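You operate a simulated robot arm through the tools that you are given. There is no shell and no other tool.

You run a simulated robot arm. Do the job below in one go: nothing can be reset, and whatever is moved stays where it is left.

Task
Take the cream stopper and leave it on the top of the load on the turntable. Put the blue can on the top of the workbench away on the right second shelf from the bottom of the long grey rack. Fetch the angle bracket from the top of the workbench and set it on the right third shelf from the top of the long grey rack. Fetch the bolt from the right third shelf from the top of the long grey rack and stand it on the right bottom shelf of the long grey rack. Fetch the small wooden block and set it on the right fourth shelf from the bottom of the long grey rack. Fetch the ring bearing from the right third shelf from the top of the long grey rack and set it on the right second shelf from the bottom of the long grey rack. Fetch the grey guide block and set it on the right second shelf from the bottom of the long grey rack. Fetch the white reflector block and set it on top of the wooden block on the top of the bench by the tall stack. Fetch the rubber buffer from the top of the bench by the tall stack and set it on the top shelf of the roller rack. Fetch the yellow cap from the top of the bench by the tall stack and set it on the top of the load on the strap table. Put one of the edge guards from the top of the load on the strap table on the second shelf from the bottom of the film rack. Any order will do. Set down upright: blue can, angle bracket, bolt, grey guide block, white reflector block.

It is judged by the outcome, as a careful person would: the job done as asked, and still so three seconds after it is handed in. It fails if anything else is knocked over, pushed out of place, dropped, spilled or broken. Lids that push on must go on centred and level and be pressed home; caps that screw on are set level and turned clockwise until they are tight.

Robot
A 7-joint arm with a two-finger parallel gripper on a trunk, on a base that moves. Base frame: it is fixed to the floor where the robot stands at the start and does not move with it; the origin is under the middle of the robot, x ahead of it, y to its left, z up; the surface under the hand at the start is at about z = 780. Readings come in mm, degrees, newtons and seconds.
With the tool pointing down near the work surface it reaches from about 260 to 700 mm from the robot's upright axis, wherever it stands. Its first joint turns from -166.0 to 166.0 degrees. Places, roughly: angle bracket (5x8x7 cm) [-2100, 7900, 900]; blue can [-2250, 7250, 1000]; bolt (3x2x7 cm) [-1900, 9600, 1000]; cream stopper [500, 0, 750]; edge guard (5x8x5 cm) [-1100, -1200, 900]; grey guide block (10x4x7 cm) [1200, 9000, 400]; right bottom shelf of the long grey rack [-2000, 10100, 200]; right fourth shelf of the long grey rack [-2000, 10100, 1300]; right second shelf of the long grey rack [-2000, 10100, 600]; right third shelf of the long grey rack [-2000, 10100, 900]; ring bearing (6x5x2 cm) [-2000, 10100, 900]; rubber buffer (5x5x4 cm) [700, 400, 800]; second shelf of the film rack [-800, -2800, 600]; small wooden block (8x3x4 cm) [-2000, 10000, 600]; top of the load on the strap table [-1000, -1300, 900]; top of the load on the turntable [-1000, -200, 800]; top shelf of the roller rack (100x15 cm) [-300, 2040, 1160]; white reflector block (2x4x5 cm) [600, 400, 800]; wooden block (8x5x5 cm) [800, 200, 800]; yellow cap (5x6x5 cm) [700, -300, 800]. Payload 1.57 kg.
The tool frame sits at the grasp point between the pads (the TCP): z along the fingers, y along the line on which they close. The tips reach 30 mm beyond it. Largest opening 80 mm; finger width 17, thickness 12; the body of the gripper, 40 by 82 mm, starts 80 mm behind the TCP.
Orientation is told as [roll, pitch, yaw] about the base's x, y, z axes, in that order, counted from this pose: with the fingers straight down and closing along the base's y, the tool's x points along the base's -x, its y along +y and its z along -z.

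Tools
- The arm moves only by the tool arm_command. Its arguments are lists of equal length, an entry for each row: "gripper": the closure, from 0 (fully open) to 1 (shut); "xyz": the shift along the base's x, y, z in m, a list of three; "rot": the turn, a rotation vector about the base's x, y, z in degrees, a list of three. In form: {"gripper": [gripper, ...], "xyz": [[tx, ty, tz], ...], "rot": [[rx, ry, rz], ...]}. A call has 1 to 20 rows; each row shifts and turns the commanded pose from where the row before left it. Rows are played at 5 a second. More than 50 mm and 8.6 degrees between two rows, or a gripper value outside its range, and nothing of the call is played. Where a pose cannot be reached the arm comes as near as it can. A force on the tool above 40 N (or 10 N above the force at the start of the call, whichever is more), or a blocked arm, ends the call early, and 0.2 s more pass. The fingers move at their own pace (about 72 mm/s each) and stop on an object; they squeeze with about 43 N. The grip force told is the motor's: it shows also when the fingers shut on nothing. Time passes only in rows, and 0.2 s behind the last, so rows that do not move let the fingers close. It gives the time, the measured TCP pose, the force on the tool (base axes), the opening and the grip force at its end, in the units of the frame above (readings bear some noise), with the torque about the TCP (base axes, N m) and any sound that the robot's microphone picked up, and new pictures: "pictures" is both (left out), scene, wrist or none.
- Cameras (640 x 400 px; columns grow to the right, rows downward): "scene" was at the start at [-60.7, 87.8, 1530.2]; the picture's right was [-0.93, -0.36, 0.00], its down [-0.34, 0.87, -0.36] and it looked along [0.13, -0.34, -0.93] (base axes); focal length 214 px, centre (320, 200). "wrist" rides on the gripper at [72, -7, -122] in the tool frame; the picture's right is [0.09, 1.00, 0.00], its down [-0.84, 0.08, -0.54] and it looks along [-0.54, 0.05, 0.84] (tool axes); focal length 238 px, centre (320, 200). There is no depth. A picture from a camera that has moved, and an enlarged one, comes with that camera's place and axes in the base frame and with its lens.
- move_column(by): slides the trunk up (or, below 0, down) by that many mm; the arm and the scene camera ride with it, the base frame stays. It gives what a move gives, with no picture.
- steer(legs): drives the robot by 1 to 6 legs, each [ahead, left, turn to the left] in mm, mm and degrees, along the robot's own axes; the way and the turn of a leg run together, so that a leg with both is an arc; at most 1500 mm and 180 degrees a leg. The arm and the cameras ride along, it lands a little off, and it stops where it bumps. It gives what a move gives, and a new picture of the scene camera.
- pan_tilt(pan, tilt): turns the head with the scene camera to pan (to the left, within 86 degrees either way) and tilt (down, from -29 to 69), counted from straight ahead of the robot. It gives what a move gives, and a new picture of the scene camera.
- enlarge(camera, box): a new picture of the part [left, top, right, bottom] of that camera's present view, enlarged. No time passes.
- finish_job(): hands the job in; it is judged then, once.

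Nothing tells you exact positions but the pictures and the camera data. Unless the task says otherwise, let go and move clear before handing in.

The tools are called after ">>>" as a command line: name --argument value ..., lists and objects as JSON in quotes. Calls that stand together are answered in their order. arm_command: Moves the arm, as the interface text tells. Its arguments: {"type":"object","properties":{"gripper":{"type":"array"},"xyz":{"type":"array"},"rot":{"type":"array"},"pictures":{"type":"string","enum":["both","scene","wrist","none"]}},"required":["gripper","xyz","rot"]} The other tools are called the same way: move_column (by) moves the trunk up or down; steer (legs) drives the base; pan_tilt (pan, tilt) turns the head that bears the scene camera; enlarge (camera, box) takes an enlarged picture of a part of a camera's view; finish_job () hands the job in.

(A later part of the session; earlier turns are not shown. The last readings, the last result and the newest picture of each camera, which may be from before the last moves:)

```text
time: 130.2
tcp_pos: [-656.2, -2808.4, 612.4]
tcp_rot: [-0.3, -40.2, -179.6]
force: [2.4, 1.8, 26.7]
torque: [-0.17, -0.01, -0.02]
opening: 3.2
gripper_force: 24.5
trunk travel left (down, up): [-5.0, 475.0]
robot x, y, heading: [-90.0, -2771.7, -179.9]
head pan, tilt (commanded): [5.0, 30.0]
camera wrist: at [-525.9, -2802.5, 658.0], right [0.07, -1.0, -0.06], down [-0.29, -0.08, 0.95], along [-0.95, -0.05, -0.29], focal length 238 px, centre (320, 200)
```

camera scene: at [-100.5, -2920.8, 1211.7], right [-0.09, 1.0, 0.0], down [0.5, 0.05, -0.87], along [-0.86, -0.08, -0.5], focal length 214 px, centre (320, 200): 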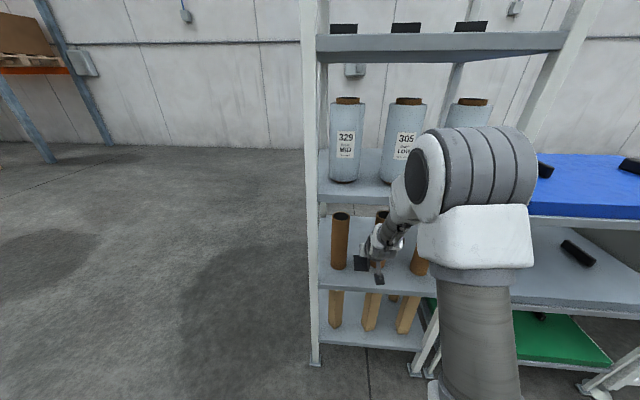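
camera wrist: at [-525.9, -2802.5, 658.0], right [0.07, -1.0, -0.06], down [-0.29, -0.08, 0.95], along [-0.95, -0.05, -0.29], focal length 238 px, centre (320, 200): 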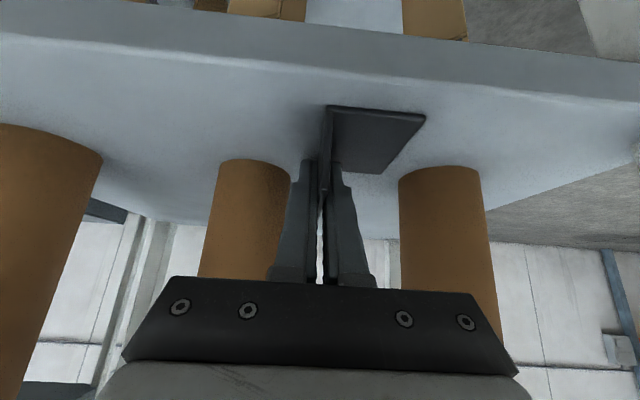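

The guard is down on the shelf. I'll relieve pressure, open slightly, rise and withdraw.

>>> arm_command --gripper '[1, 1, 0.7, 0.6, 0.6, 0.6, 0.6, 0.6, 0.6, 0.6]' --xyz '[[0, 0, 0.005], [0, 0, 0], [0, 0, 0], [0, 0, 0], [0, 0, 0], [0, 0, 0.02], [0, 0, 0.03], [0.02, 0, 0.01], [0.045, 0, 0], [0.045, 0, 0]]' --rot '[[0, 0, 0], [0, 0, 0], [0, 0, 0], [0, 0, 0], [0, 0, 0], [0, 0, 0], [0, 0, 0], [0, 0, 0], [0, 0, 0], [0, 0, 0]]' --pictures "both"

>>> enlarge --camera "scene" --box '[320, 210, 420, 310]'

```text
time: 132.4
tcp_pos: [-551.0, -2809.0, 676.2]
tcp_rot: [-0.4, -40.0, -179.6]
force: [0.2, 0.0, -0.1]
torque: [-0.01, -0.04, 0.01]
opening: 31.9
gripper_force: 0.1
trunk travel left (down, up): [-5.0, 475.0]
robot x, y, heading: [-88.4, -2775.5, -179.5]
head pan, tilt (commanded): [5.0, 30.0]
camera scene: at [-100.6, -2920.8, 1211.6], right [-0.09, 1.0, 0.0], down [0.5, 0.05, -0.87], along [-0.86, -0.08, -0.5], focal length 214 px, centre (320, 200)
camera wrist: at [-419.7, -2804.0, 722.9], right [0.07, -1.0, -0.06], down [-0.29, -0.08, 0.95], along [-0.95, -0.05, -0.3], focal length 238 px, centre (320, 200)
```

scene: 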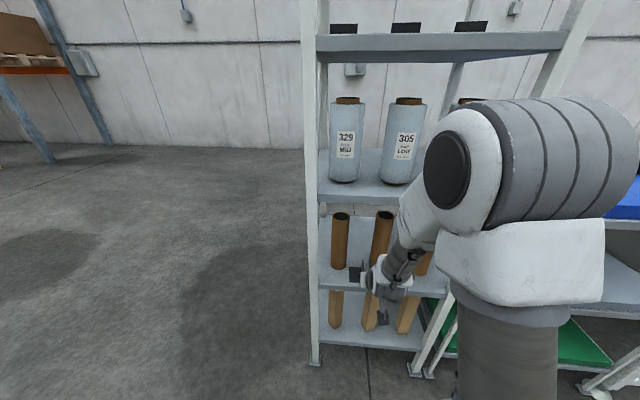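
wrist: 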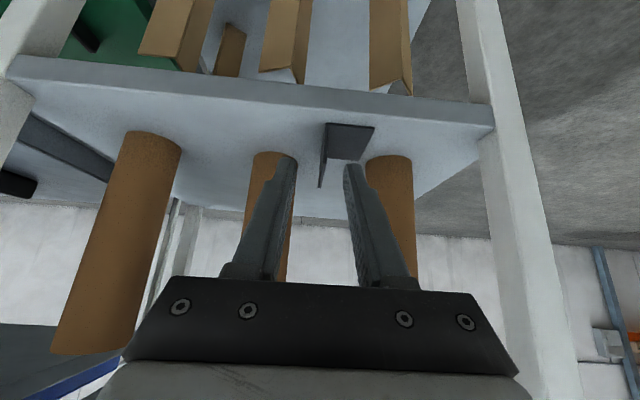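

```text
4.00 times, centred on (370, 260) of scene
camera zoom: at [-100.6, -2920.8, 1211.6], right [-0.09, 1.0, 0.0], down [0.5, 0.05, -0.87], along [-0.86, -0.08, -0.5], focal length 858 px, centre (120, -40)
```

zoom: 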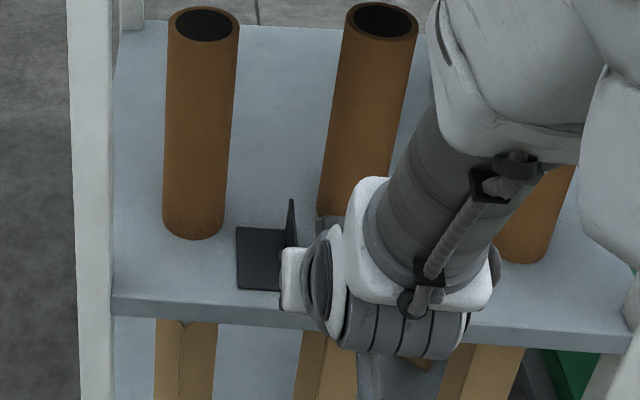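

The guard sits flat on the second shelf. I'll pull back, raise the trunk, straighten the tool, and drive back to the bench for the yellow cap.

>>> steer --legs '[[-250, 0, 0]]'

>>> move_column --by 370

>>> arm_command --gripper '[0, 0, 0, 0, 0, 0]' --xyz '[[0, 0, 0], [0, 0, 0], [0, 0, 0], [0, 0, 0], [0, 0, 0], [0, 0, 0]]' --rot '[[0, -8, 0], [0, -8, 0], [0, -8, 0], [0, -8, 0], [0, -8, 0], [0, 0, 0]]' --pictures "wrist"

```text
time: 134.7
tcp_pos: [-300.3, -2810.6, 675.9]
tcp_rot: [-0.3, -39.9, -179.3]
force: [0.6, -0.8, -0.5]
torque: [0.0, 0.02, 0.02]
opening: 32.1
gripper_force: 0.1
trunk travel left (down, up): [-5.0, 475.0]
robot x, y, heading: [159.8, -2770.9, -179.5]
head pan, tilt (commanded): [5.0, 30.0]
camera scene: at [150.4, -2919.3, 1211.7], right [-0.1, 1.0, 0.0], down [0.5, 0.05, -0.87], along [-0.86, -0.08, -0.5], focal length 214 px, centre (320, 200)
```

scene: 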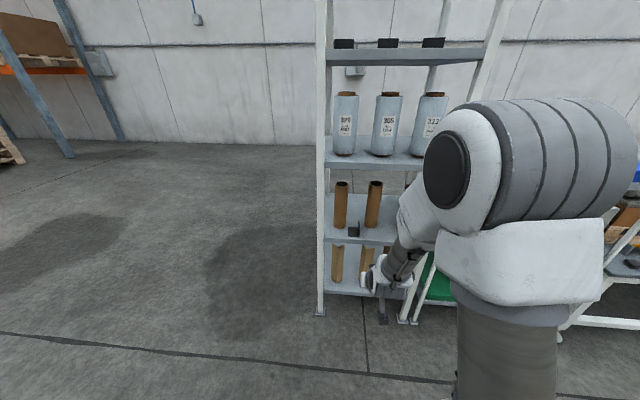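

```text
time: 138.2
tcp_pos: [-301.9, -2810.6, 1046.1]
tcp_rot: [-0.4, -39.9, -179.4]
force: [0.1, 0.1, -0.1]
torque: [0.0, -0.01, 0.0]
opening: 32.1
gripper_force: 0.0
trunk travel left (down, up): [-375.0, 105.0]
robot x, y, heading: [157.6, -2772.6, -179.8]
head pan, tilt (commanded): [5.0, 30.0]
```

```text
time: 139.6
tcp_pos: [-301.1, -2809.4, 1046.6]
tcp_rot: [0.0, 0.2, -179.5]
force: [-0.6, -0.6, 0.5]
torque: [0.01, -0.01, 0.03]
opening: 80.1
gripper_force: 0.0
trunk travel left (down, up): [-375.0, 105.0]
robot x, y, heading: [160.5, -2774.6, -179.6]
head pan, tilt (commanded): [5.0, 30.0]
camera wrist: at [-231.5, -2804.3, 1167.5], right [0.1, -0.99, 0.0], down [-0.84, -0.08, 0.54], along [-0.54, -0.05, -0.84], focal length 238 px, centre (320, 200)
```

wrist: 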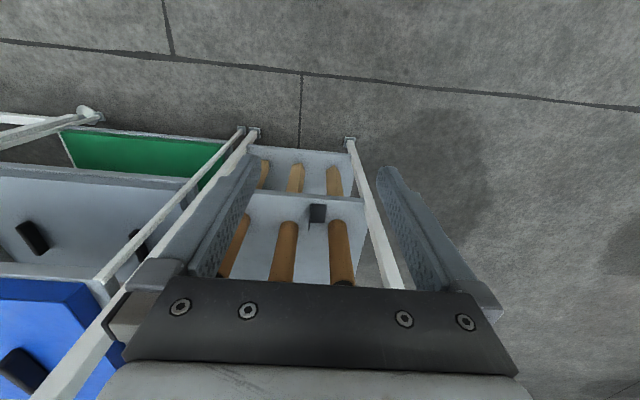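

I'll turn around and drive back along to the bench in front of the yellow cap.

>>> steer --legs '[[0, 0, 179.6]]'

```text
time: 149.9
tcp_pos: [623.8, -2743.8, 1045.1]
tcp_rot: [0.0, 0.0, -0.9]
force: [-0.4, 0.9, -1.5]
torque: [0.0, 0.04, 0.0]
opening: 80.1
gripper_force: 0.1
trunk travel left (down, up): [-375.0, 105.0]
robot x, y, heading: [159.4, -2772.3, -1.1]
head pan, tilt (commanded): [5.0, 30.0]
camera scene: at [171.7, -2623.6, 1581.7], right [0.07, -1.0, 0.0], down [-0.5, -0.04, -0.87], along [0.86, 0.06, -0.5], focal length 214 px, centre (320, 200)
```

scene: 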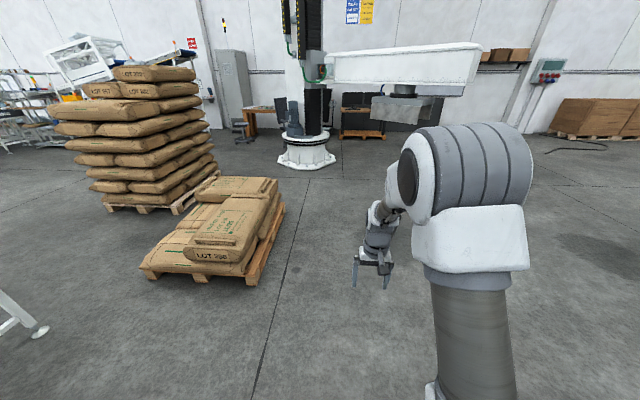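

Driving left to the bench, staying about 50 mm ahead of the origin line.

>>> steer --legs '[[-110, 0, 1.1], [0, 1230, 0], [0, 1230, 0]]'

>>> arm_command --gripper '[0]' --xyz '[[0, 0, 0]]' --rot '[[0, 0, 0]]' --pictures "wrist"

```text
time: 169.5
tcp_pos: [513.2, -265.0, 1045.7]
tcp_rot: [0.0, 0.0, -0.2]
force: [-0.2, 0.4, 0.4]
torque: [-0.02, -0.01, 0.02]
opening: 80.1
gripper_force: 0.0
trunk travel left (down, up): [-375.0, 105.0]
robot x, y, heading: [52.1, -298.1, -0.2]
head pan, tilt (commanded): [5.0, 30.0]
camera scene: at [61.8, -150.8, 1581.6], right [0.08, -1.0, 0.0], down [-0.5, -0.04, -0.87], along [0.86, 0.07, -0.5], focal length 214 px, centre (320, 200)
```

scene: 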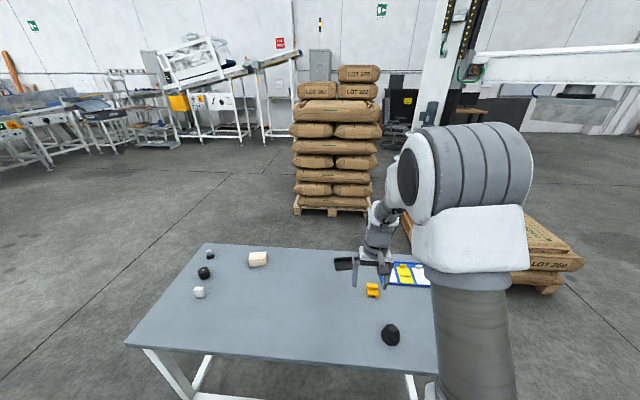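

```text
time: 169.9
tcp_pos: [513.9, -264.3, 1046.1]
tcp_rot: [0.0, 0.1, -0.1]
force: [0.3, 0.1, -0.2]
torque: [0.03, 0.02, 0.02]
opening: 79.9
gripper_force: 0.1
trunk travel left (down, up): [-375.0, 105.0]
robot x, y, heading: [53.4, -298.6, -0.4]
head pan, tilt (commanded): [5.0, 30.0]
camera wrist: at [440.6, -272.3, 1167.4], right [-0.09, 1.0, 0.0], down [0.84, 0.07, 0.54], along [0.54, 0.05, -0.84], focal length 238 px, centre (320, 200)
```

wrist: 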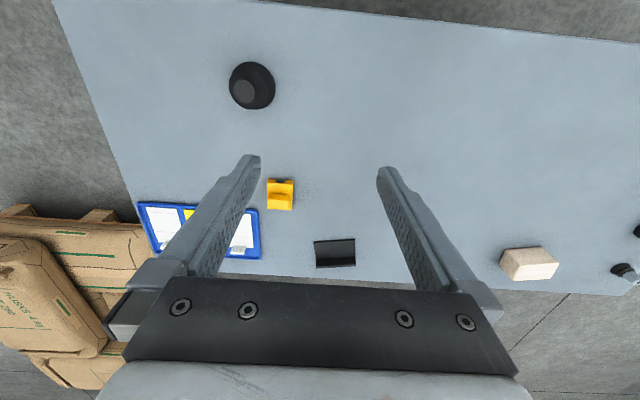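

>>> enlarge --camera "wrist" --box '[240, 160, 330, 230]'

>>> enlarge --camera "scene" --box '[330, 240, 430, 350]'

```text
5.71 times, centred on (285, 195) of wrist
camera zoom: at [440.6, -272.3, 1167.4], right [-0.09, 1.0, 0.0], down [0.84, 0.07, 0.54], along [0.54, 0.05, -0.84], focal length 1362 px, centre (520, 229)
```

zoom: 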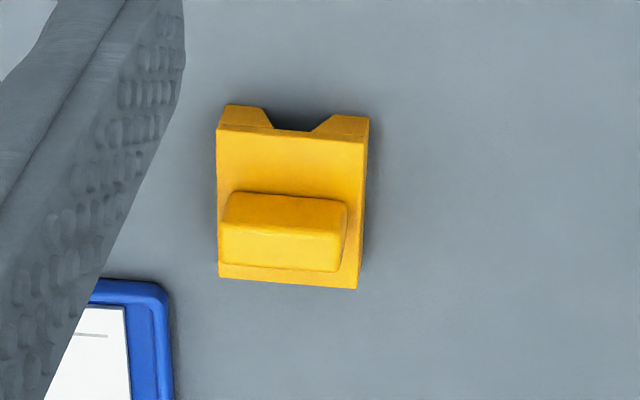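

```text
3.64 times, centred on (380, 295) of scene
camera zoom: at [61.8, -150.8, 1581.7], right [0.08, -1.0, 0.0], down [-0.5, -0.04, -0.87], along [0.86, 0.07, -0.5], focal length 780 px, centre (102, -146)
```

zoom: 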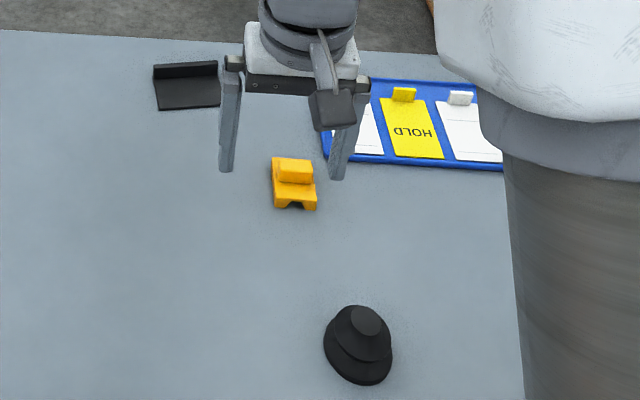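

The yellow cap is about 50 mm wide, centred near (664, −323) and aligned with the axes. I'll move over it and descend part way.

>>> arm_command --gripper '[0, 0, 0, 0, 0, 0, 0, 0]' --xyz '[[0.0375, -0.015, 0], [0.0375, -0.015, 0], [0.0375, -0.015, 0], [0.0375, -0.014, 0], [0, 0, -0.045], [0, 0, -0.045], [0, 0, -0.045], [0, 0, 0]]' --rot '[[0, 0, 0], [0, 0, 0], [0, 0, 0], [0, 0, 0], [0, 0, 0], [0, 0, 0], [0, 0, 0], [0, 0, 0]]' --pictures "wrist"

```text
time: 171.7
tcp_pos: [666.0, -323.6, 910.5]
tcp_rot: [0.0, 0.1, -0.2]
force: [0.2, 1.2, -1.2]
torque: [0.02, -0.01, -0.03]
opening: 80.1
gripper_force: 0.0
trunk travel left (down, up): [-375.0, 105.0]
robot x, y, heading: [49.6, -296.8, 0.0]
head pan, tilt (commanded): [5.0, 30.0]
camera wrist: at [590.8, -331.3, 1031.7], right [-0.09, 1.0, 0.0], down [0.84, 0.07, 0.54], along [0.54, 0.05, -0.84], focal length 238 px, centre (320, 200)
```

wrist: 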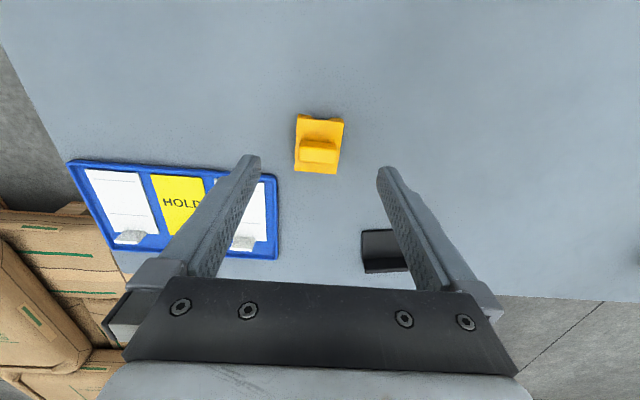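

The cap is centred between the fingers. Descending and closing.

>>> arm_command --gripper '[0, 0, 0, 0, 1, 1, 1, 1]' --xyz '[[0.003, 0, -0.035], [0, 0, -0.035], [0, 0, -0.023], [0, 0, 0], [0, 0, 0], [0, 0, 0], [0, 0, 0], [0, 0, 0]]' --rot '[[0, 0, 0], [0, 0, 0], [0, 0, 0], [0, 0, 0], [0, 0, 0], [0, 0, 0], [0, 0, 0], [0, 0, 0]]' --pictures "wrist"

```text
time: 173.5
tcp_pos: [667.6, -324.4, 817.7]
tcp_rot: [-0.2, 0.0, -0.2]
force: [0.3, -1.1, 0.0]
torque: [0.01, 0.01, -0.03]
opening: 45.3
gripper_force: 42.9
trunk travel left (down, up): [-375.0, 105.0]
robot x, y, heading: [52.0, -301.1, -0.3]
head pan, tilt (commanded): [5.0, 30.0]
camera wrist: at [593.2, -331.3, 939.5], right [-0.09, 1.0, 0.0], down [0.84, 0.07, 0.54], along [0.54, 0.05, -0.84], focal length 238 px, centre (320, 200)
```

wrist: 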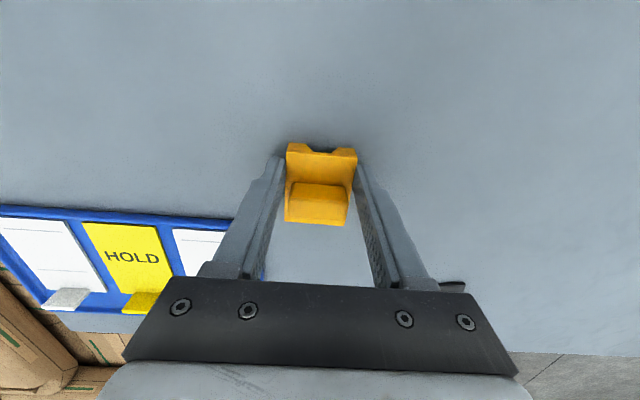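

The cap is gripped at 45 mm. I'll lift, retract, drive to the strap table and turn to face it.

>>> arm_command --gripper '[1, 1, 1, 1, 1, 1, 1, 1, 1]' --xyz '[[0, 0, 0.02], [0, 0, 0.045], [0, 0, 0.045], [0, 0, 0.045], [0, 0, 0.045], [-0.03, 0, 0.03], [-0.045, 0, 0], [-0.045, 0, 0], [-0.03, 0, 0]]' --rot '[[0, 0, 0], [0, 0, 0], [0, 0, 0], [0, 0, 0], [0, 0, 0], [0, 0, 0], [0, 0, 0], [0, 0, 0], [0, 0, 0]]' --pictures "none"

>>> steer --legs '[[-70, 0, 0], [0, -890, 0], [0, 0, 180]]'

```text
time: 175.5
tcp_pos: [513.0, -322.2, 1048.8]
tcp_rot: [0.1, 0.1, -0.2]
force: [0.0, -0.1, -0.6]
torque: [0.01, 0.01, -0.01]
opening: 45.1
gripper_force: 42.9
trunk travel left (down, up): [-375.0, 105.0]
robot x, y, heading: [54.8, -297.2, -0.4]
head pan, tilt (commanded): [5.0, 30.0]
```

```text
time: 193.1
tcp_pos: [-480.9, -1153.5, 1048.3]
tcp_rot: [0.1, 0.2, 177.9]
force: [0.2, -0.3, -0.3]
torque: [0.02, 0.0, -0.01]
opening: 45.1
gripper_force: 42.9
trunk travel left (down, up): [-375.0, 105.0]
robot x, y, heading: [-20.1, -1190.4, 177.8]
head pan, tilt (commanded): [5.0, 30.0]
camera scene: at [-36.6, -1338.6, 1581.6], right [-0.05, 1.0, 0.0], down [0.5, 0.03, -0.87], along [-0.86, -0.05, -0.5], focal length 214 px, centre (320, 200)
```

scene: 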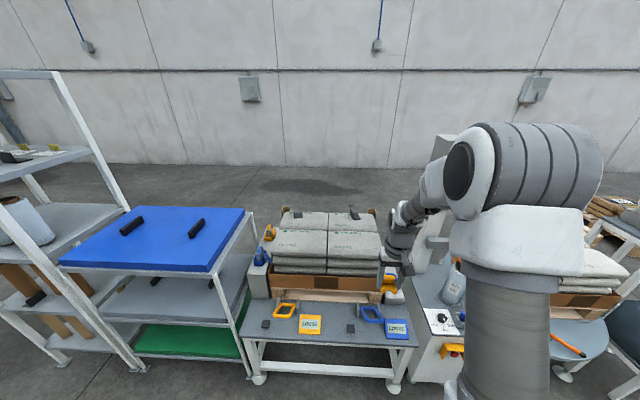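

I'll straighten, shift left a bit and move closer, then extend over the near bag.

>>> steer --legs '[[0, 50, 2.2], [215, 0, 0]]'

>>> arm_command --gripper '[1, 1, 1, 1, 1, 1, 1]' --xyz '[[-0.045, 0, 0], [-0.045, 0, 0], [-0.045, 0, 0], [-0.035, 0, 0], [0, 0, -0.04], [0, 0, -0.04], [0, 0, 0]]' --rot '[[0, 0, 0], [0, 0, 0], [0, 0, 0], [0, 0, 0], [0, 0, 0], [0, 0, 0], [0, 0, 0]]' --pictures "both"

```text
time: 195.8
tcp_pos: [-693.6, -1221.8, 1047.5]
tcp_rot: [0.1, 0.1, -179.9]
force: [-0.5, 0.3, -0.5]
torque: [0.02, -0.03, 0.02]
opening: 45.2
gripper_force: 43.0
trunk travel left (down, up): [-375.0, 105.0]
robot x, y, heading: [-231.5, -1240.2, -179.8]
head pan, tilt (commanded): [5.0, 30.0]
camera scene: at [-244.3, -1389.5, 1581.6], right [-0.09, 1.0, 0.0], down [0.5, 0.05, -0.87], along [-0.86, -0.08, -0.5], focal length 214 px, centre (320, 200)
```

scene: 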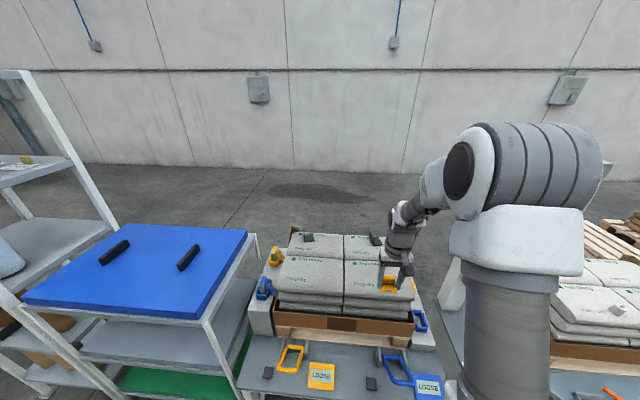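

```text
time: 197.4
tcp_pos: [-868.5, -1221.5, 966.0]
tcp_rot: [0.1, 0.1, -179.7]
force: [0.0, -0.3, -1.6]
torque: [0.01, 0.01, -0.02]
opening: 45.2
gripper_force: 42.7
trunk travel left (down, up): [-375.0, 105.0]
robot x, y, heading: [-236.2, -1243.2, -179.8]
head pan, tilt (commanded): [5.0, 30.0]
camera scene: at [-244.4, -1389.5, 1581.7], right [-0.09, 1.0, 0.0], down [0.5, 0.05, -0.87], along [-0.86, -0.08, -0.5], focal length 214 px, centre (320, 200)
camera wrist: at [-797.5, -1215.6, 1088.1], right [0.1, -1.0, 0.0], down [-0.84, -0.08, 0.54], along [-0.54, -0.05, -0.84], focal length 238 px, centre (320, 200)
```

scene: 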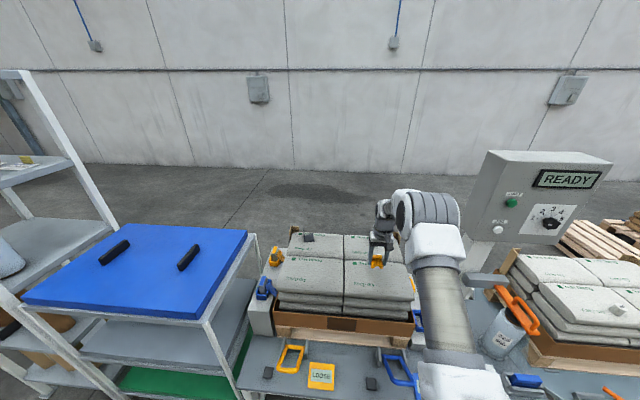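
wrist: 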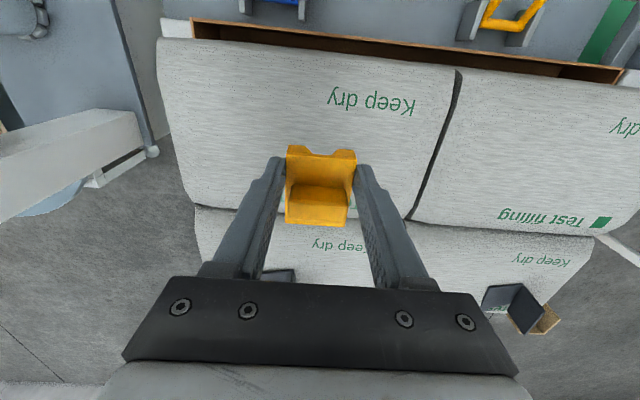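

The cap is over the free near bag. Lowering to just above the bag, then gently to contact.

>>> arm_command --gripper '[1, 1, 1, 1]' --xyz '[[0, 0, -0.03], [0, 0, -0.02], [0, 0, -0.008], [0, 0, 0]]' --rot '[[0, 0, 0], [0, 0, 0], [0, 0, 0], [0, 0, 0]]' --pictures "none"

>>> arm_command --gripper '[1, 1, 1]' --xyz '[[0, 0, -0.003], [0, 0, -0.003], [0, 0, 0]]' --rot '[[0, 0, 0], [0, 0, 0], [0, 0, 0]]' --pictures "none"

>>> arm_command --gripper '[1, 1, 1]' --xyz '[[0, 0, -0.002], [0, 0, -0.002], [0, 0, 0]]' --rot '[[0, 0, 0], [0, 0, 0], [0, 0, 0]]' --pictures "wrist"

```text
time: 198.4
tcp_pos: [-865.1, -1221.3, 910.0]
tcp_rot: [0.0, 0.0, -179.8]
force: [0.1, 0.6, -1.3]
torque: [-0.01, -0.02, 0.0]
opening: 45.0
gripper_force: 42.9
trunk travel left (down, up): [-375.0, 105.0]
robot x, y, heading: [-236.0, -1242.4, -179.6]
head pan, tilt (commanded): [5.0, 30.0]
```

```text
time: 199.2
tcp_pos: [-865.8, -1221.3, 904.0]
tcp_rot: [0.0, 0.2, -179.7]
force: [0.1, 0.7, -0.4]
torque: [0.01, 0.01, 0.01]
opening: 45.2
gripper_force: 43.4
trunk travel left (down, up): [-375.0, 105.0]
robot x, y, heading: [-231.1, -1241.5, -180.1]
head pan, tilt (commanded): [5.0, 30.0]
```

```text
time: 200.0
tcp_pos: [-864.4, -1222.0, 900.7]
tcp_rot: [0.0, 0.1, -179.8]
force: [0.4, 0.2, 0.2]
torque: [-0.04, -0.02, -0.01]
opening: 45.0
gripper_force: 42.7
trunk travel left (down, up): [-375.0, 105.0]
robot x, y, heading: [-232.5, -1240.9, -179.8]
head pan, tilt (commanded): [5.0, 30.0]
camera wrist: at [-795.2, -1215.8, 1021.9], right [0.1, -1.0, 0.0], down [-0.84, -0.08, 0.54], along [-0.54, -0.05, -0.84], focal length 238 px, centre (320, 200)
```

wrist: 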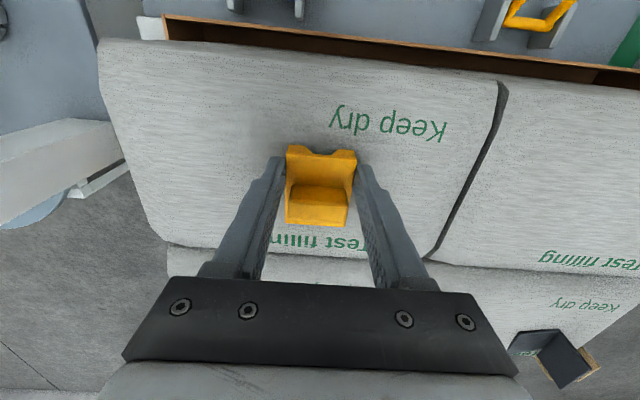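

Not touching yet. Continuing in small steps.

>>> arm_command --gripper '[1, 1, 1]' --xyz '[[0, 0, -0.002], [0, 0, -0.002], [0, 0, 0]]' --rot '[[0, 0, 0], [0, 0, 0], [0, 0, 0]]' --pictures "none"

>>> arm_command --gripper '[1, 1, 1]' --xyz '[[0, 0, -0.002], [0, 0, -0.001], [0, 0, 0]]' --rot '[[0, 0, 0], [0, 0, 0], [0, 0, 0]]' --pictures "none"

```text
time: 200.8
tcp_pos: [-865.3, -1222.3, 896.7]
tcp_rot: [0.0, 0.1, -179.9]
force: [0.4, 0.2, 0.4]
torque: [0.02, 0.0, 0.03]
opening: 45.2
gripper_force: 43.0
trunk travel left (down, up): [-375.0, 105.0]
robot x, y, heading: [-232.8, -1240.7, -179.7]
head pan, tilt (commanded): [5.0, 30.0]
```

```text
time: 201.6
tcp_pos: [-866.6, -1221.9, 895.7]
tcp_rot: [0.0, -0.2, -179.8]
force: [3.4, 0.0, 16.7]
torque: [-0.13, 0.2, -0.01]
opening: 45.3
gripper_force: 43.1
trunk travel left (down, up): [-375.0, 105.0]
robot x, y, heading: [-234.4, -1243.4, -180.0]
head pan, tilt (commanded): [5.0, 30.0]
```

Contact. Releasing and lifting.

>>> arm_command --gripper '[1, 0.6, 0.2, 0.2, 0.2, 0.2, 0.2, 0.2, 0.2]' --xyz '[[0, 0, 0.002], [0, 0, 0], [0, 0, 0], [0, 0, 0], [0, 0, 0], [0, 0, 0.03], [0, 0, 0.04], [0, 0, 0.04], [0, 0, 0.04]]' --rot '[[0, 0, 0], [0, 0, 0], [0, 0, 0], [0, 0, 0], [0, 0, 0], [0, 0, 0], [0, 0, 0], [0, 0, 0], [0, 0, 0]]' --pictures "both"

```text
time: 203.6
tcp_pos: [-865.8, -1221.1, 1045.9]
tcp_rot: [-0.1, 0.1, -179.8]
force: [0.7, 0.4, -0.2]
torque: [-0.04, -0.02, -0.01]
opening: 64.1
gripper_force: 0.0
trunk travel left (down, up): [-375.0, 105.0]
robot x, y, heading: [-234.8, -1243.0, -179.7]
head pan, tilt (commanded): [5.0, 30.0]
camera scene: at [-244.1, -1389.5, 1581.6], right [-0.09, 1.0, 0.0], down [0.5, 0.05, -0.87], along [-0.86, -0.08, -0.5], focal length 214 px, centre (320, 200)
camera wrist: at [-795.0, -1215.6, 1167.4], right [0.1, -1.0, 0.0], down [-0.84, -0.08, 0.54], along [-0.54, -0.05, -0.84], focal length 238 px, centre (320, 200)
```

scene: 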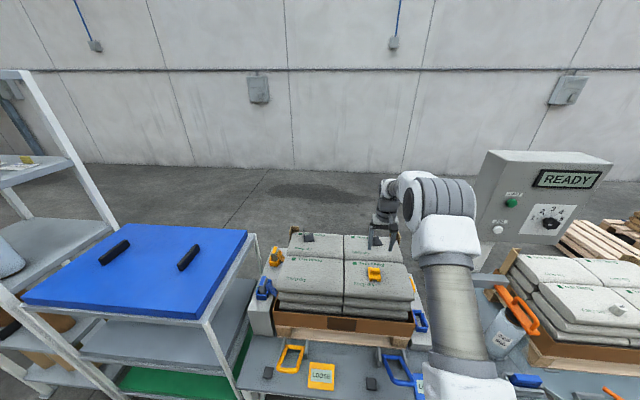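
wrist: 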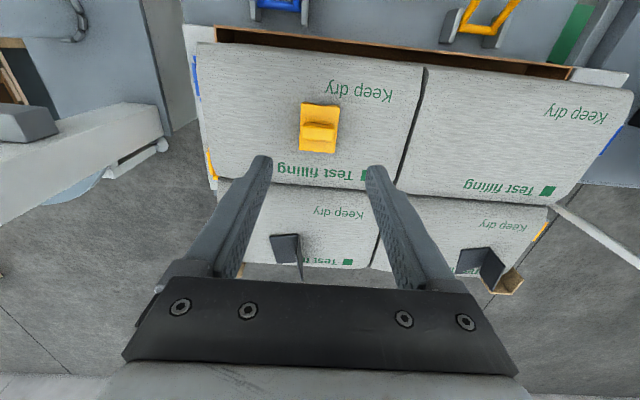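

The cap is on the load. Next the reflector block, which I'll do from behind the bench where the wooden block is within reach; I'll retract and drive around the bench's left end.

>>> arm_command --gripper '[0, 0, 0, 0, 0]' --xyz '[[0.045, 0, 0.01], [0.045, 0, 0.01], [0.045, 0, 0], [0.045, 0, 0], [0.04, 0, 0]]' --rot '[[0, 0, 0], [0, 0, 0], [0, 0, 0], [0, 0, 0], [0, 0, 0]]' --pictures "none"

>>> steer --legs '[[-215, 0, -0.3], [0, -1100, 0], [0, -1100, 0]]'

```text
time: 204.8
tcp_pos: [-645.2, -1222.6, 1065.3]
tcp_rot: [-0.1, 0.0, -179.8]
force: [0.0, -0.4, -0.2]
torque: [0.02, 0.05, 0.0]
opening: 80.2
gripper_force: 0.1
trunk travel left (down, up): [-375.0, 105.0]
robot x, y, heading: [-232.3, -1243.7, -179.8]
head pan, tilt (commanded): [5.0, 30.0]
```

```text
time: 223.2
tcp_pos: [-429.2, 1004.0, 1064.6]
tcp_rot: [0.0, 0.1, 179.7]
force: [-0.2, 0.9, -0.6]
torque: [0.0, 0.02, 0.0]
opening: 80.0
gripper_force: 0.1
trunk travel left (down, up): [-375.0, 105.0]
robot x, y, heading: [-15.9, 985.9, 179.3]
head pan, tilt (commanded): [5.0, 30.0]
camera scene: at [-27.6, 833.3, 1581.7], right [-0.08, 1.0, 0.0], down [0.5, 0.04, -0.87], along [-0.86, -0.07, -0.5], focal length 214 px, centre (320, 200)
```

scene: 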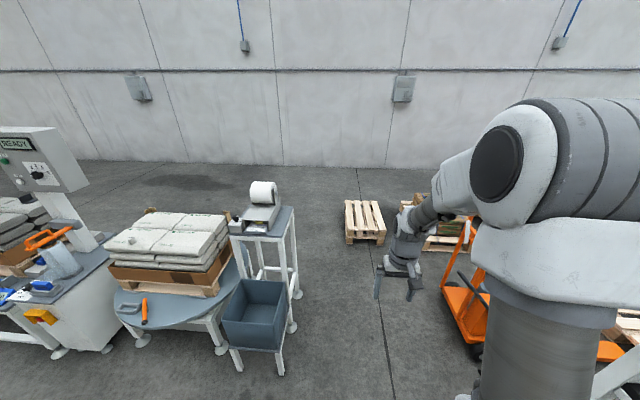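

I'm past the bench's left end. Quick check on the stopper, then I'll back along to behind the bench.

>>> enlarge --camera "scene" --box '[90, 190, 260, 310]'

>>> steer --legs '[[-1236, 0, 0.7], [0, 670, 0]]'

```text
3.33 times, centred on (175, 250) of scene
camera zoom: at [-27.6, 833.3, 1581.7], right [-0.08, 1.0, 0.0], down [0.5, 0.04, -0.87], along [-0.86, -0.07, -0.5], focal length 715 px, centre (803, 33)
```

zoom: 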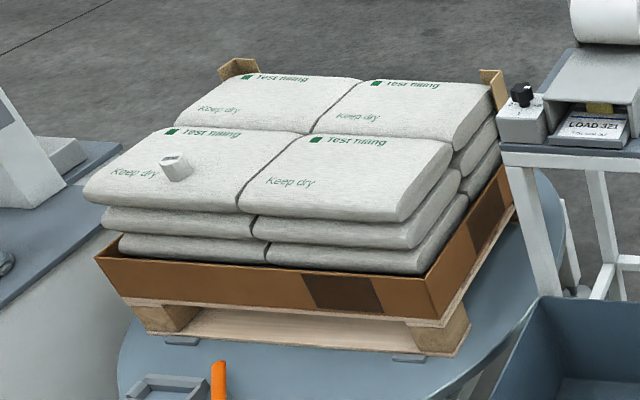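

```text
time: 233.7
tcp_pos: [775.7, 737.8, 1063.3]
tcp_rot: [0.0, 0.1, 178.5]
force: [0.4, 0.1, 0.2]
torque: [0.02, 0.01, 0.0]
opening: 80.1
gripper_force: 0.0
trunk travel left (down, up): [-375.0, 105.0]
robot x, y, heading: [1187.5, 703.9, 178.4]
head pan, tilt (commanded): [5.0, 30.0]
stopped in leg 2: the robot was blocked; the commanded pose is now the measured one
camera scene: at [1172.5, 558.3, 1581.6], right [-0.06, 1.0, 0.0], down [0.5, 0.03, -0.87], along [-0.86, -0.05, -0.5], focal length 214 px, centre (320, 200)
```

scene: 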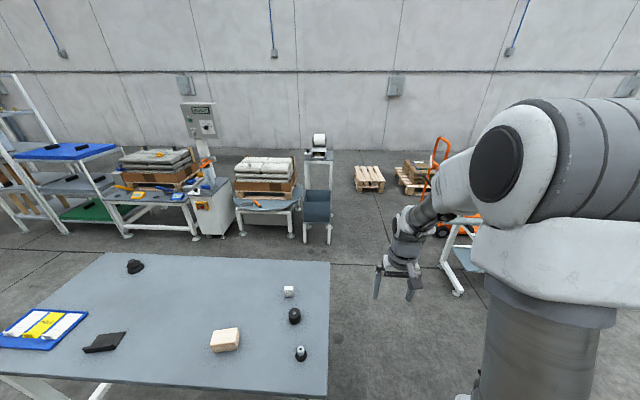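

The base bumped the bench corner (its footprint radius seems ≈320 mm), and everything on the bench still stands. I'll back off to x≈1250 and then move left behind the bench.

>>> steer --legs '[[-65, 0, 1.6], [0, 405, 0]]'

>>> arm_command --gripper '[0]' --xyz '[[0, 0, 0]]' --rot '[[0, 0, 0]]' --pictures "wrist"

```text
time: 237.9
tcp_pos: [838.5, 329.6, 1064.0]
tcp_rot: [0.1, 0.0, 180.0]
force: [-0.9, -0.3, 0.0]
torque: [-0.02, 0.0, 0.02]
opening: 80.1
gripper_force: 0.0
trunk travel left (down, up): [-375.0, 105.0]
robot x, y, heading: [1252.4, 310.2, 179.8]
head pan, tilt (commanded): [5.0, 30.0]
camera scene: at [1240.3, 160.0, 1581.6], right [-0.08, 1.0, 0.0], down [0.5, 0.04, -0.87], along [-0.86, -0.07, -0.5], focal length 214 px, centre (320, 200)
```

scene: 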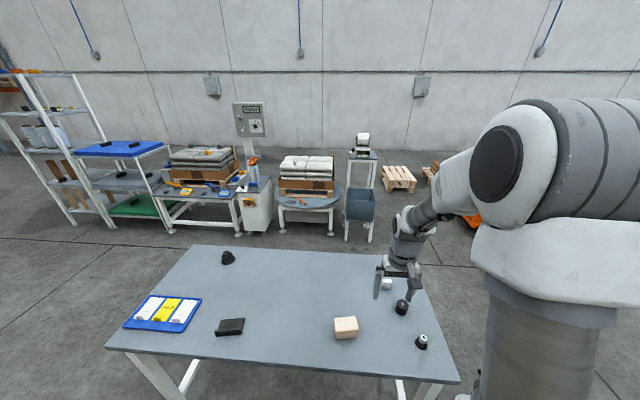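

```text
time: 238.3
tcp_pos: [838.3, 329.3, 1064.7]
tcp_rot: [0.0, 0.1, 180.0]
force: [0.3, 0.3, -0.5]
torque: [0.03, 0.0, -0.01]
opening: 79.6
gripper_force: 0.2
trunk travel left (down, up): [-375.0, 105.0]
robot x, y, heading: [1252.7, 307.0, 179.9]
head pan, tilt (commanded): [5.0, 30.0]
camera wrist: at [908.7, 334.6, 1185.3], right [0.09, -1.0, 0.0], down [-0.84, -0.08, 0.54], along [-0.54, -0.05, -0.84], focal length 238 px, centre (320, 200)
```

wrist: 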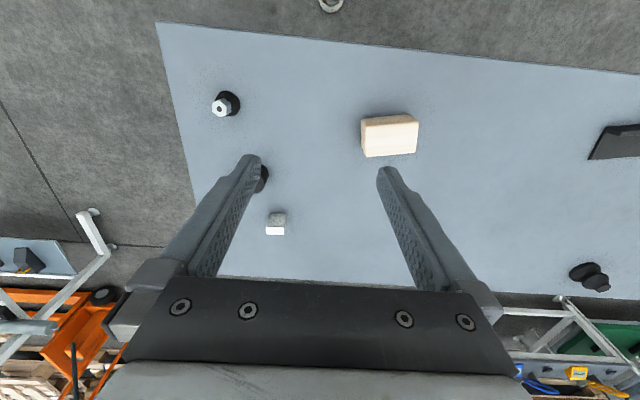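

I'm behind the bench with the reflector near (598, 396) and the wooden block near (802, 214). Zooming in on both.

>>> enlarge --camera "wrist" --box '[240, 190, 320, 250]'

>>> enlarge --camera "wrist" --box '[340, 90, 440, 180]'

>>> enlarge --camera "scene" --box '[310, 250, 450, 360]'

```text
6.67 times, centred on (280, 220) of wrist
camera zoom: at [908.7, 334.6, 1185.3], right [0.09, -1.0, 0.0], down [-0.84, -0.08, 0.54], along [-0.54, -0.05, -0.84], focal length 1589 px, centre (587, 67)
```

zoom: 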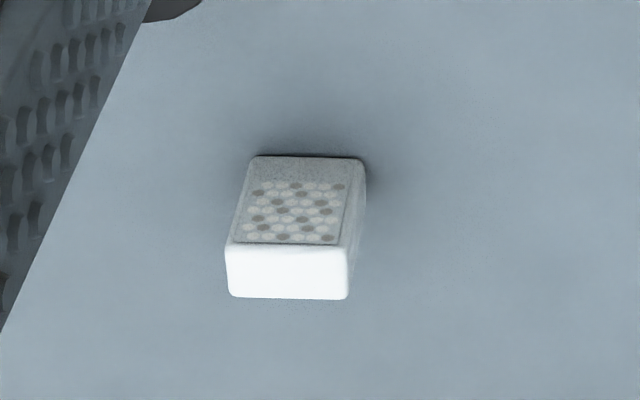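

```text
4.44 times, centred on (390, 135) of wrist
camera zoom: at [908.7, 334.6, 1185.3], right [0.09, -1.0, 0.0], down [-0.84, -0.08, 0.54], along [-0.54, -0.05, -0.84], focal length 1059 px, centre (9, 489)
```

zoom: 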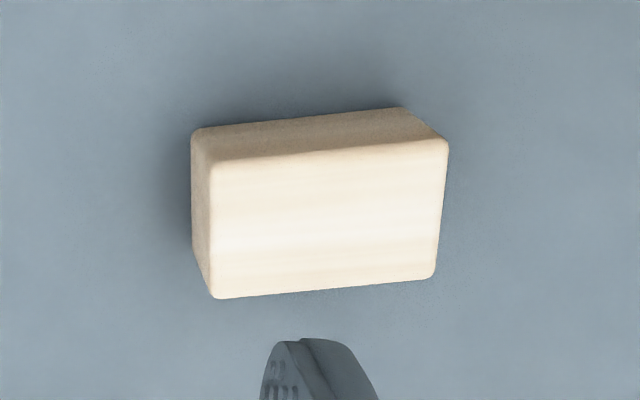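

```text
3.64 times, centred on (380, 305) of scene
camera zoom: at [1240.3, 160.0, 1581.7], right [-0.08, 1.0, 0.0], down [0.5, 0.04, -0.87], along [-0.86, -0.07, -0.5], focal length 780 px, centre (102, -182)
```

zoom: 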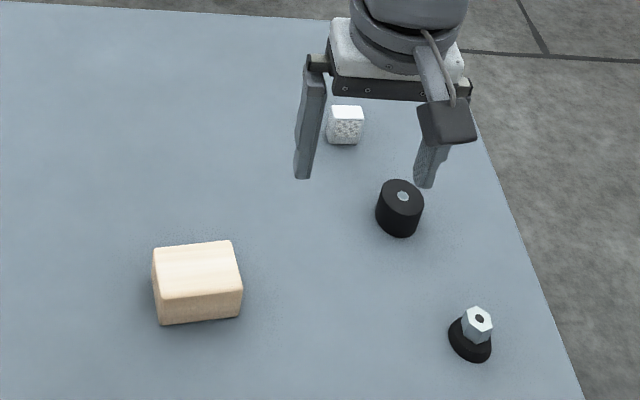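

The reflector stands with its ~38 mm width along y at about (597, 395); the wooden block's top centre is near (799, 214), rotated ~10°. Moving over the reflector.

>>> arm_command --gripper '[0, 0, 0, 0, 0, 0, 0, 0, 0, 0]' --xyz '[[-0.045, 0.012, 0], [-0.045, 0.012, 0], [-0.045, 0.012, 0], [-0.045, 0.012, 0], [-0.045, 0.012, 0], [-0.016, 0.006, -0.03], [0, 0, -0.045], [0, 0, -0.045], [0, 0, -0.035], [0, 0, 0]]' --rot '[[0, 0, 0], [0, 0, 0], [0, 0, 0], [0, 0, 0], [0, 0, 0], [0, 0, 0], [0, 0, 0], [0, 0, 0], [0, 0, 0], [0, 0, 0]]' --pictures "wrist"

```text
time: 240.5
tcp_pos: [597.7, 393.8, 907.2]
tcp_rot: [0.0, 0.0, 180.1]
force: [0.0, 0.1, 0.1]
torque: [0.0, -0.02, 0.01]
opening: 80.0
gripper_force: 0.1
trunk travel left (down, up): [-375.0, 105.0]
robot x, y, heading: [1253.4, 307.6, 179.7]
head pan, tilt (commanded): [5.0, 30.0]
camera wrist: at [668.6, 400.5, 1028.1], right [0.09, -1.0, 0.0], down [-0.84, -0.08, 0.54], along [-0.54, -0.05, -0.84], focal length 238 px, centre (320, 200)
```

wrist: 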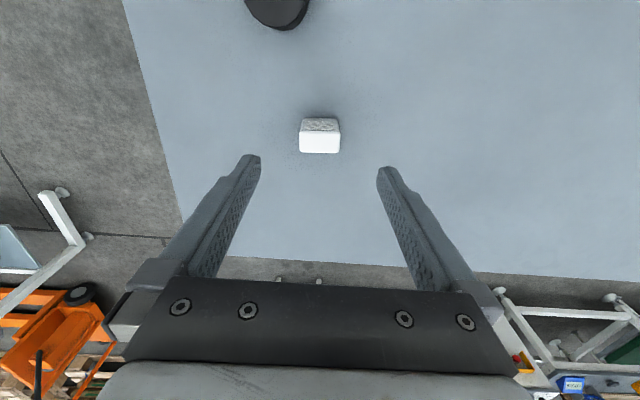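

Aligned. Descending and gripping the reflector.

>>> arm_command --gripper '[0, 0, 0, 0, 1, 1, 1, 1]' --xyz '[[0, 0, -0.035], [0, 0, -0.035], [0, 0, -0.02], [0, 0, 0], [0, 0, 0], [0, 0, 0], [0, 0, 0], [0, 0, 0]]' --rot '[[0, 0, 0], [0, 0, 0], [0, 0, 0], [0, 0, 0], [0, 0, 0], [0, 0, 0], [0, 0, 0], [0, 0, 0]]' --pictures "wrist"

```text
time: 242.3
tcp_pos: [597.1, 395.9, 817.5]
tcp_rot: [-0.1, 0.1, 180.0]
force: [-0.1, -0.3, 0.0]
torque: [0.0, 0.0, -0.04]
opening: 35.2
gripper_force: 41.9
trunk travel left (down, up): [-375.0, 105.0]
robot x, y, heading: [1252.7, 309.2, 179.6]
head pan, tilt (commanded): [5.0, 30.0]
camera wrist: at [667.1, 400.9, 940.2], right [0.09, -1.0, 0.0], down [-0.84, -0.08, 0.54], along [-0.54, -0.05, -0.84], focal length 238 px, centre (320, 200)
```

wrist: 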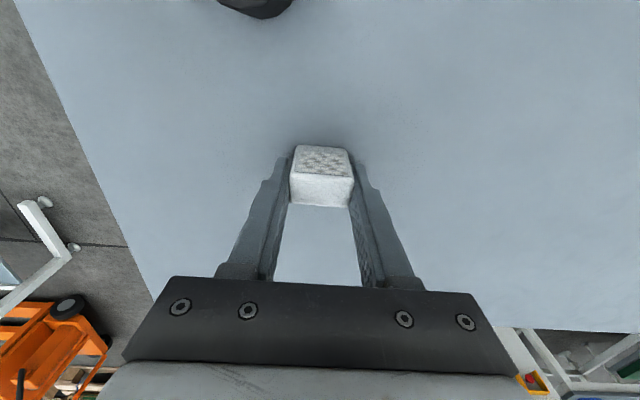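

Gripped at 35 mm. Lifting and carrying over the wooden block.

>>> arm_command --gripper '[1, 1, 1, 1, 1, 1, 1, 1, 1, 1, 1, 1]' --xyz '[[0, 0, 0.02], [0, 0, 0.04], [0, 0, 0.04], [0, 0, 0.02], [0.0289, -0.026, 0], [0.0289, -0.026, 0], [0.0289, -0.026, 0], [0.0289, -0.026, 0], [0.0289, -0.026, 0], [0.0289, -0.026, 0], [0.0289, -0.026, 0], [0, 0, 0]]' --rot '[[0, 0, 0], [0, 0, 0], [0, 0, 0], [0, 0, 0], [0, 0, 2], [0, 0, 2], [0, 0, 2], [0, 0, 2], [0, 0, 1], [0, 0, 0], [0, 0, 0], [0, 0, 0]]' --pictures "both"

>>> enlarge --camera "scene" --box '[310, 260, 410, 360]'

```text
time: 244.9
tcp_pos: [798.4, 212.2, 940.0]
tcp_rot: [0.0, 0.1, -171.0]
force: [0.2, 0.3, -0.2]
torque: [-0.04, 0.02, 0.02]
opening: 34.7
gripper_force: 42.2
trunk travel left (down, up): [-375.0, 105.0]
robot x, y, heading: [1251.6, 308.3, 179.7]
head pan, tilt (commanded): [5.0, 30.0]
camera scene: at [1240.4, 159.9, 1581.6], right [-0.08, 1.0, 0.0], down [0.5, 0.04, -0.87], along [-0.86, -0.07, -0.5], focal length 214 px, centre (320, 200)
camera wrist: at [867.1, 229.1, 1060.4], right [0.25, -0.97, 0.0], down [-0.81, -0.21, 0.54], along [-0.52, -0.13, -0.84], focal length 238 px, centre (320, 200)
```

scene: 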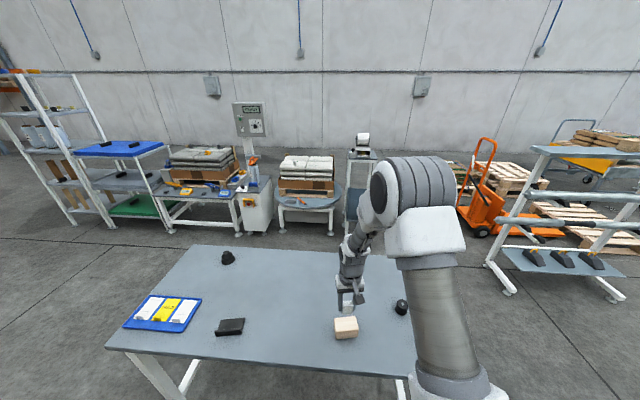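
wrist: 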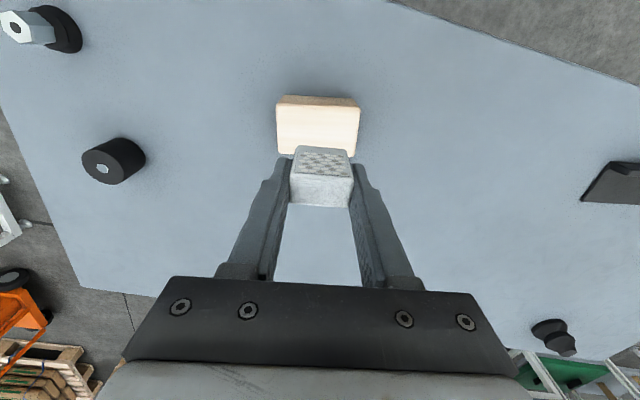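

```text
4.00 times, centred on (360, 310) of scene
camera zoom: at [1240.4, 159.9, 1581.6], right [-0.08, 1.0, 0.0], down [0.5, 0.04, -0.87], along [-0.86, -0.07, -0.5], focal length 858 px, centre (160, -240)
```

zoom: 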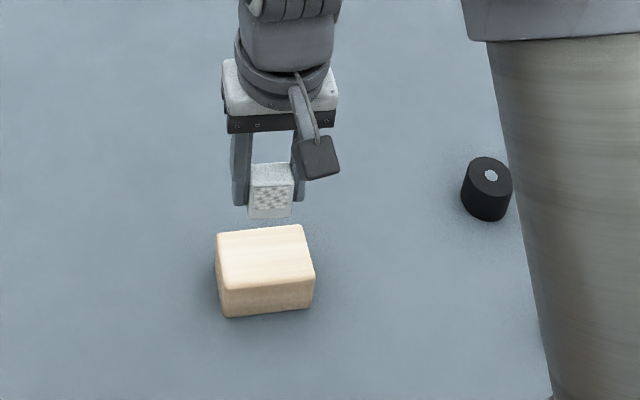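

The reflector is above the block's centre. Lowering toward its top.

>>> arm_command --gripper '[1, 1, 1, 1]' --xyz '[[0.003, 0.002, -0.03], [0, 0, -0.02], [0, 0, -0.01], [0, 0, 0]]' --rot '[[0, 0, 0], [0, 0, 0], [0, 0, 0], [0, 0, 0]]' --pictures "wrist"

>>> enlarge --camera "scene" --box '[320, 280, 380, 350]'

```text
time: 245.9
tcp_pos: [802.2, 215.3, 877.9]
tcp_rot: [0.0, 0.1, -171.0]
force: [0.2, 0.0, 0.1]
torque: [0.01, 0.01, 0.01]
opening: 34.7
gripper_force: 42.0
trunk travel left (down, up): [-375.0, 105.0]
robot x, y, heading: [1253.2, 310.3, 179.9]
head pan, tilt (commanded): [5.0, 30.0]
camera wrist: at [870.6, 231.4, 999.4], right [0.25, -0.97, 0.0], down [-0.81, -0.21, 0.54], along [-0.52, -0.13, -0.84], focal length 238 px, centre (320, 200)
```

wrist: 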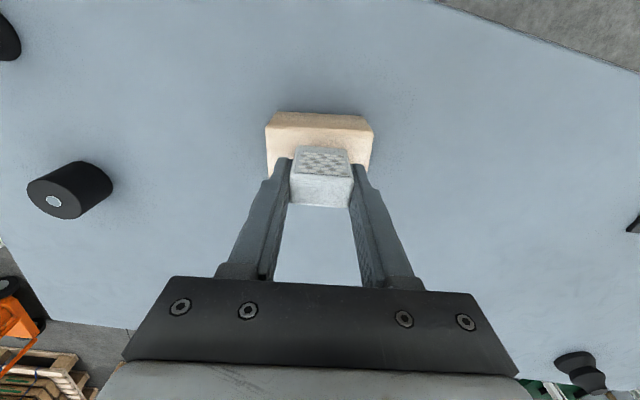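

```text
5.71 times, centred on (350, 315) of scene
camera zoom: at [1240.2, 160.0, 1581.6], right [-0.08, 1.0, 0.0], down [0.5, 0.04, -0.87], along [-0.86, -0.07, -0.5], focal length 1226 px, centre (149, -457)
```

zoom: 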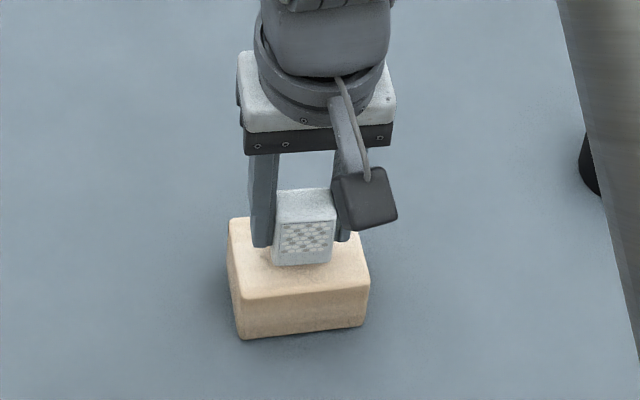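

Well centred. Lowering in small steps to contact.

>>> arm_command --gripper '[1, 1, 1]' --xyz '[[0, 0, -0.003], [0, 0, -0.003], [0, 0, 0]]' --rot '[[0, 0, 0], [0, 0, 0], [0, 0, 0]]' --pictures "none"

>>> arm_command --gripper '[1, 1, 1]' --xyz '[[0, 0, -0.002], [0, 0, -0.001], [0, 0, 0]]' --rot '[[0, 0, 0], [0, 0, 0], [0, 0, 0]]' --pictures "none"

>>> arm_command --gripper '[1, 1, 1]' --xyz '[[0, 0, -0.001], [0, 0, -0.001], [0, 0, 0]]' --rot '[[0, 0, 0], [0, 0, 0], [0, 0, 0]]' --pictures "none"

```text
time: 246.7
tcp_pos: [801.6, 215.1, 871.9]
tcp_rot: [0.0, 0.0, -171.0]
force: [-0.6, 0.5, -0.5]
torque: [0.02, 0.0, -0.01]
opening: 35.1
gripper_force: 41.7
trunk travel left (down, up): [-375.0, 105.0]
robot x, y, heading: [1250.5, 308.0, 179.8]
head pan, tilt (commanded): [5.0, 30.0]
```

```text
time: 247.5
tcp_pos: [803.0, 215.9, 870.4]
tcp_rot: [0.0, 0.1, -170.9]
force: [0.6, -0.5, -1.0]
torque: [0.04, -0.02, 0.01]
opening: 35.1
gripper_force: 41.6
trunk travel left (down, up): [-375.0, 105.0]
robot x, y, heading: [1248.6, 308.4, 179.9]
head pan, tilt (commanded): [5.0, 30.0]
```

```text
time: 248.3
tcp_pos: [801.3, 215.2, 868.7]
tcp_rot: [0.0, 0.0, -171.1]
force: [1.8, 1.7, 12.2]
torque: [0.05, -0.12, -0.04]
opening: 34.9
gripper_force: 42.3
trunk travel left (down, up): [-375.0, 105.0]
robot x, y, heading: [1252.9, 306.4, 179.9]
head pan, tilt (commanded): [5.0, 30.0]
```

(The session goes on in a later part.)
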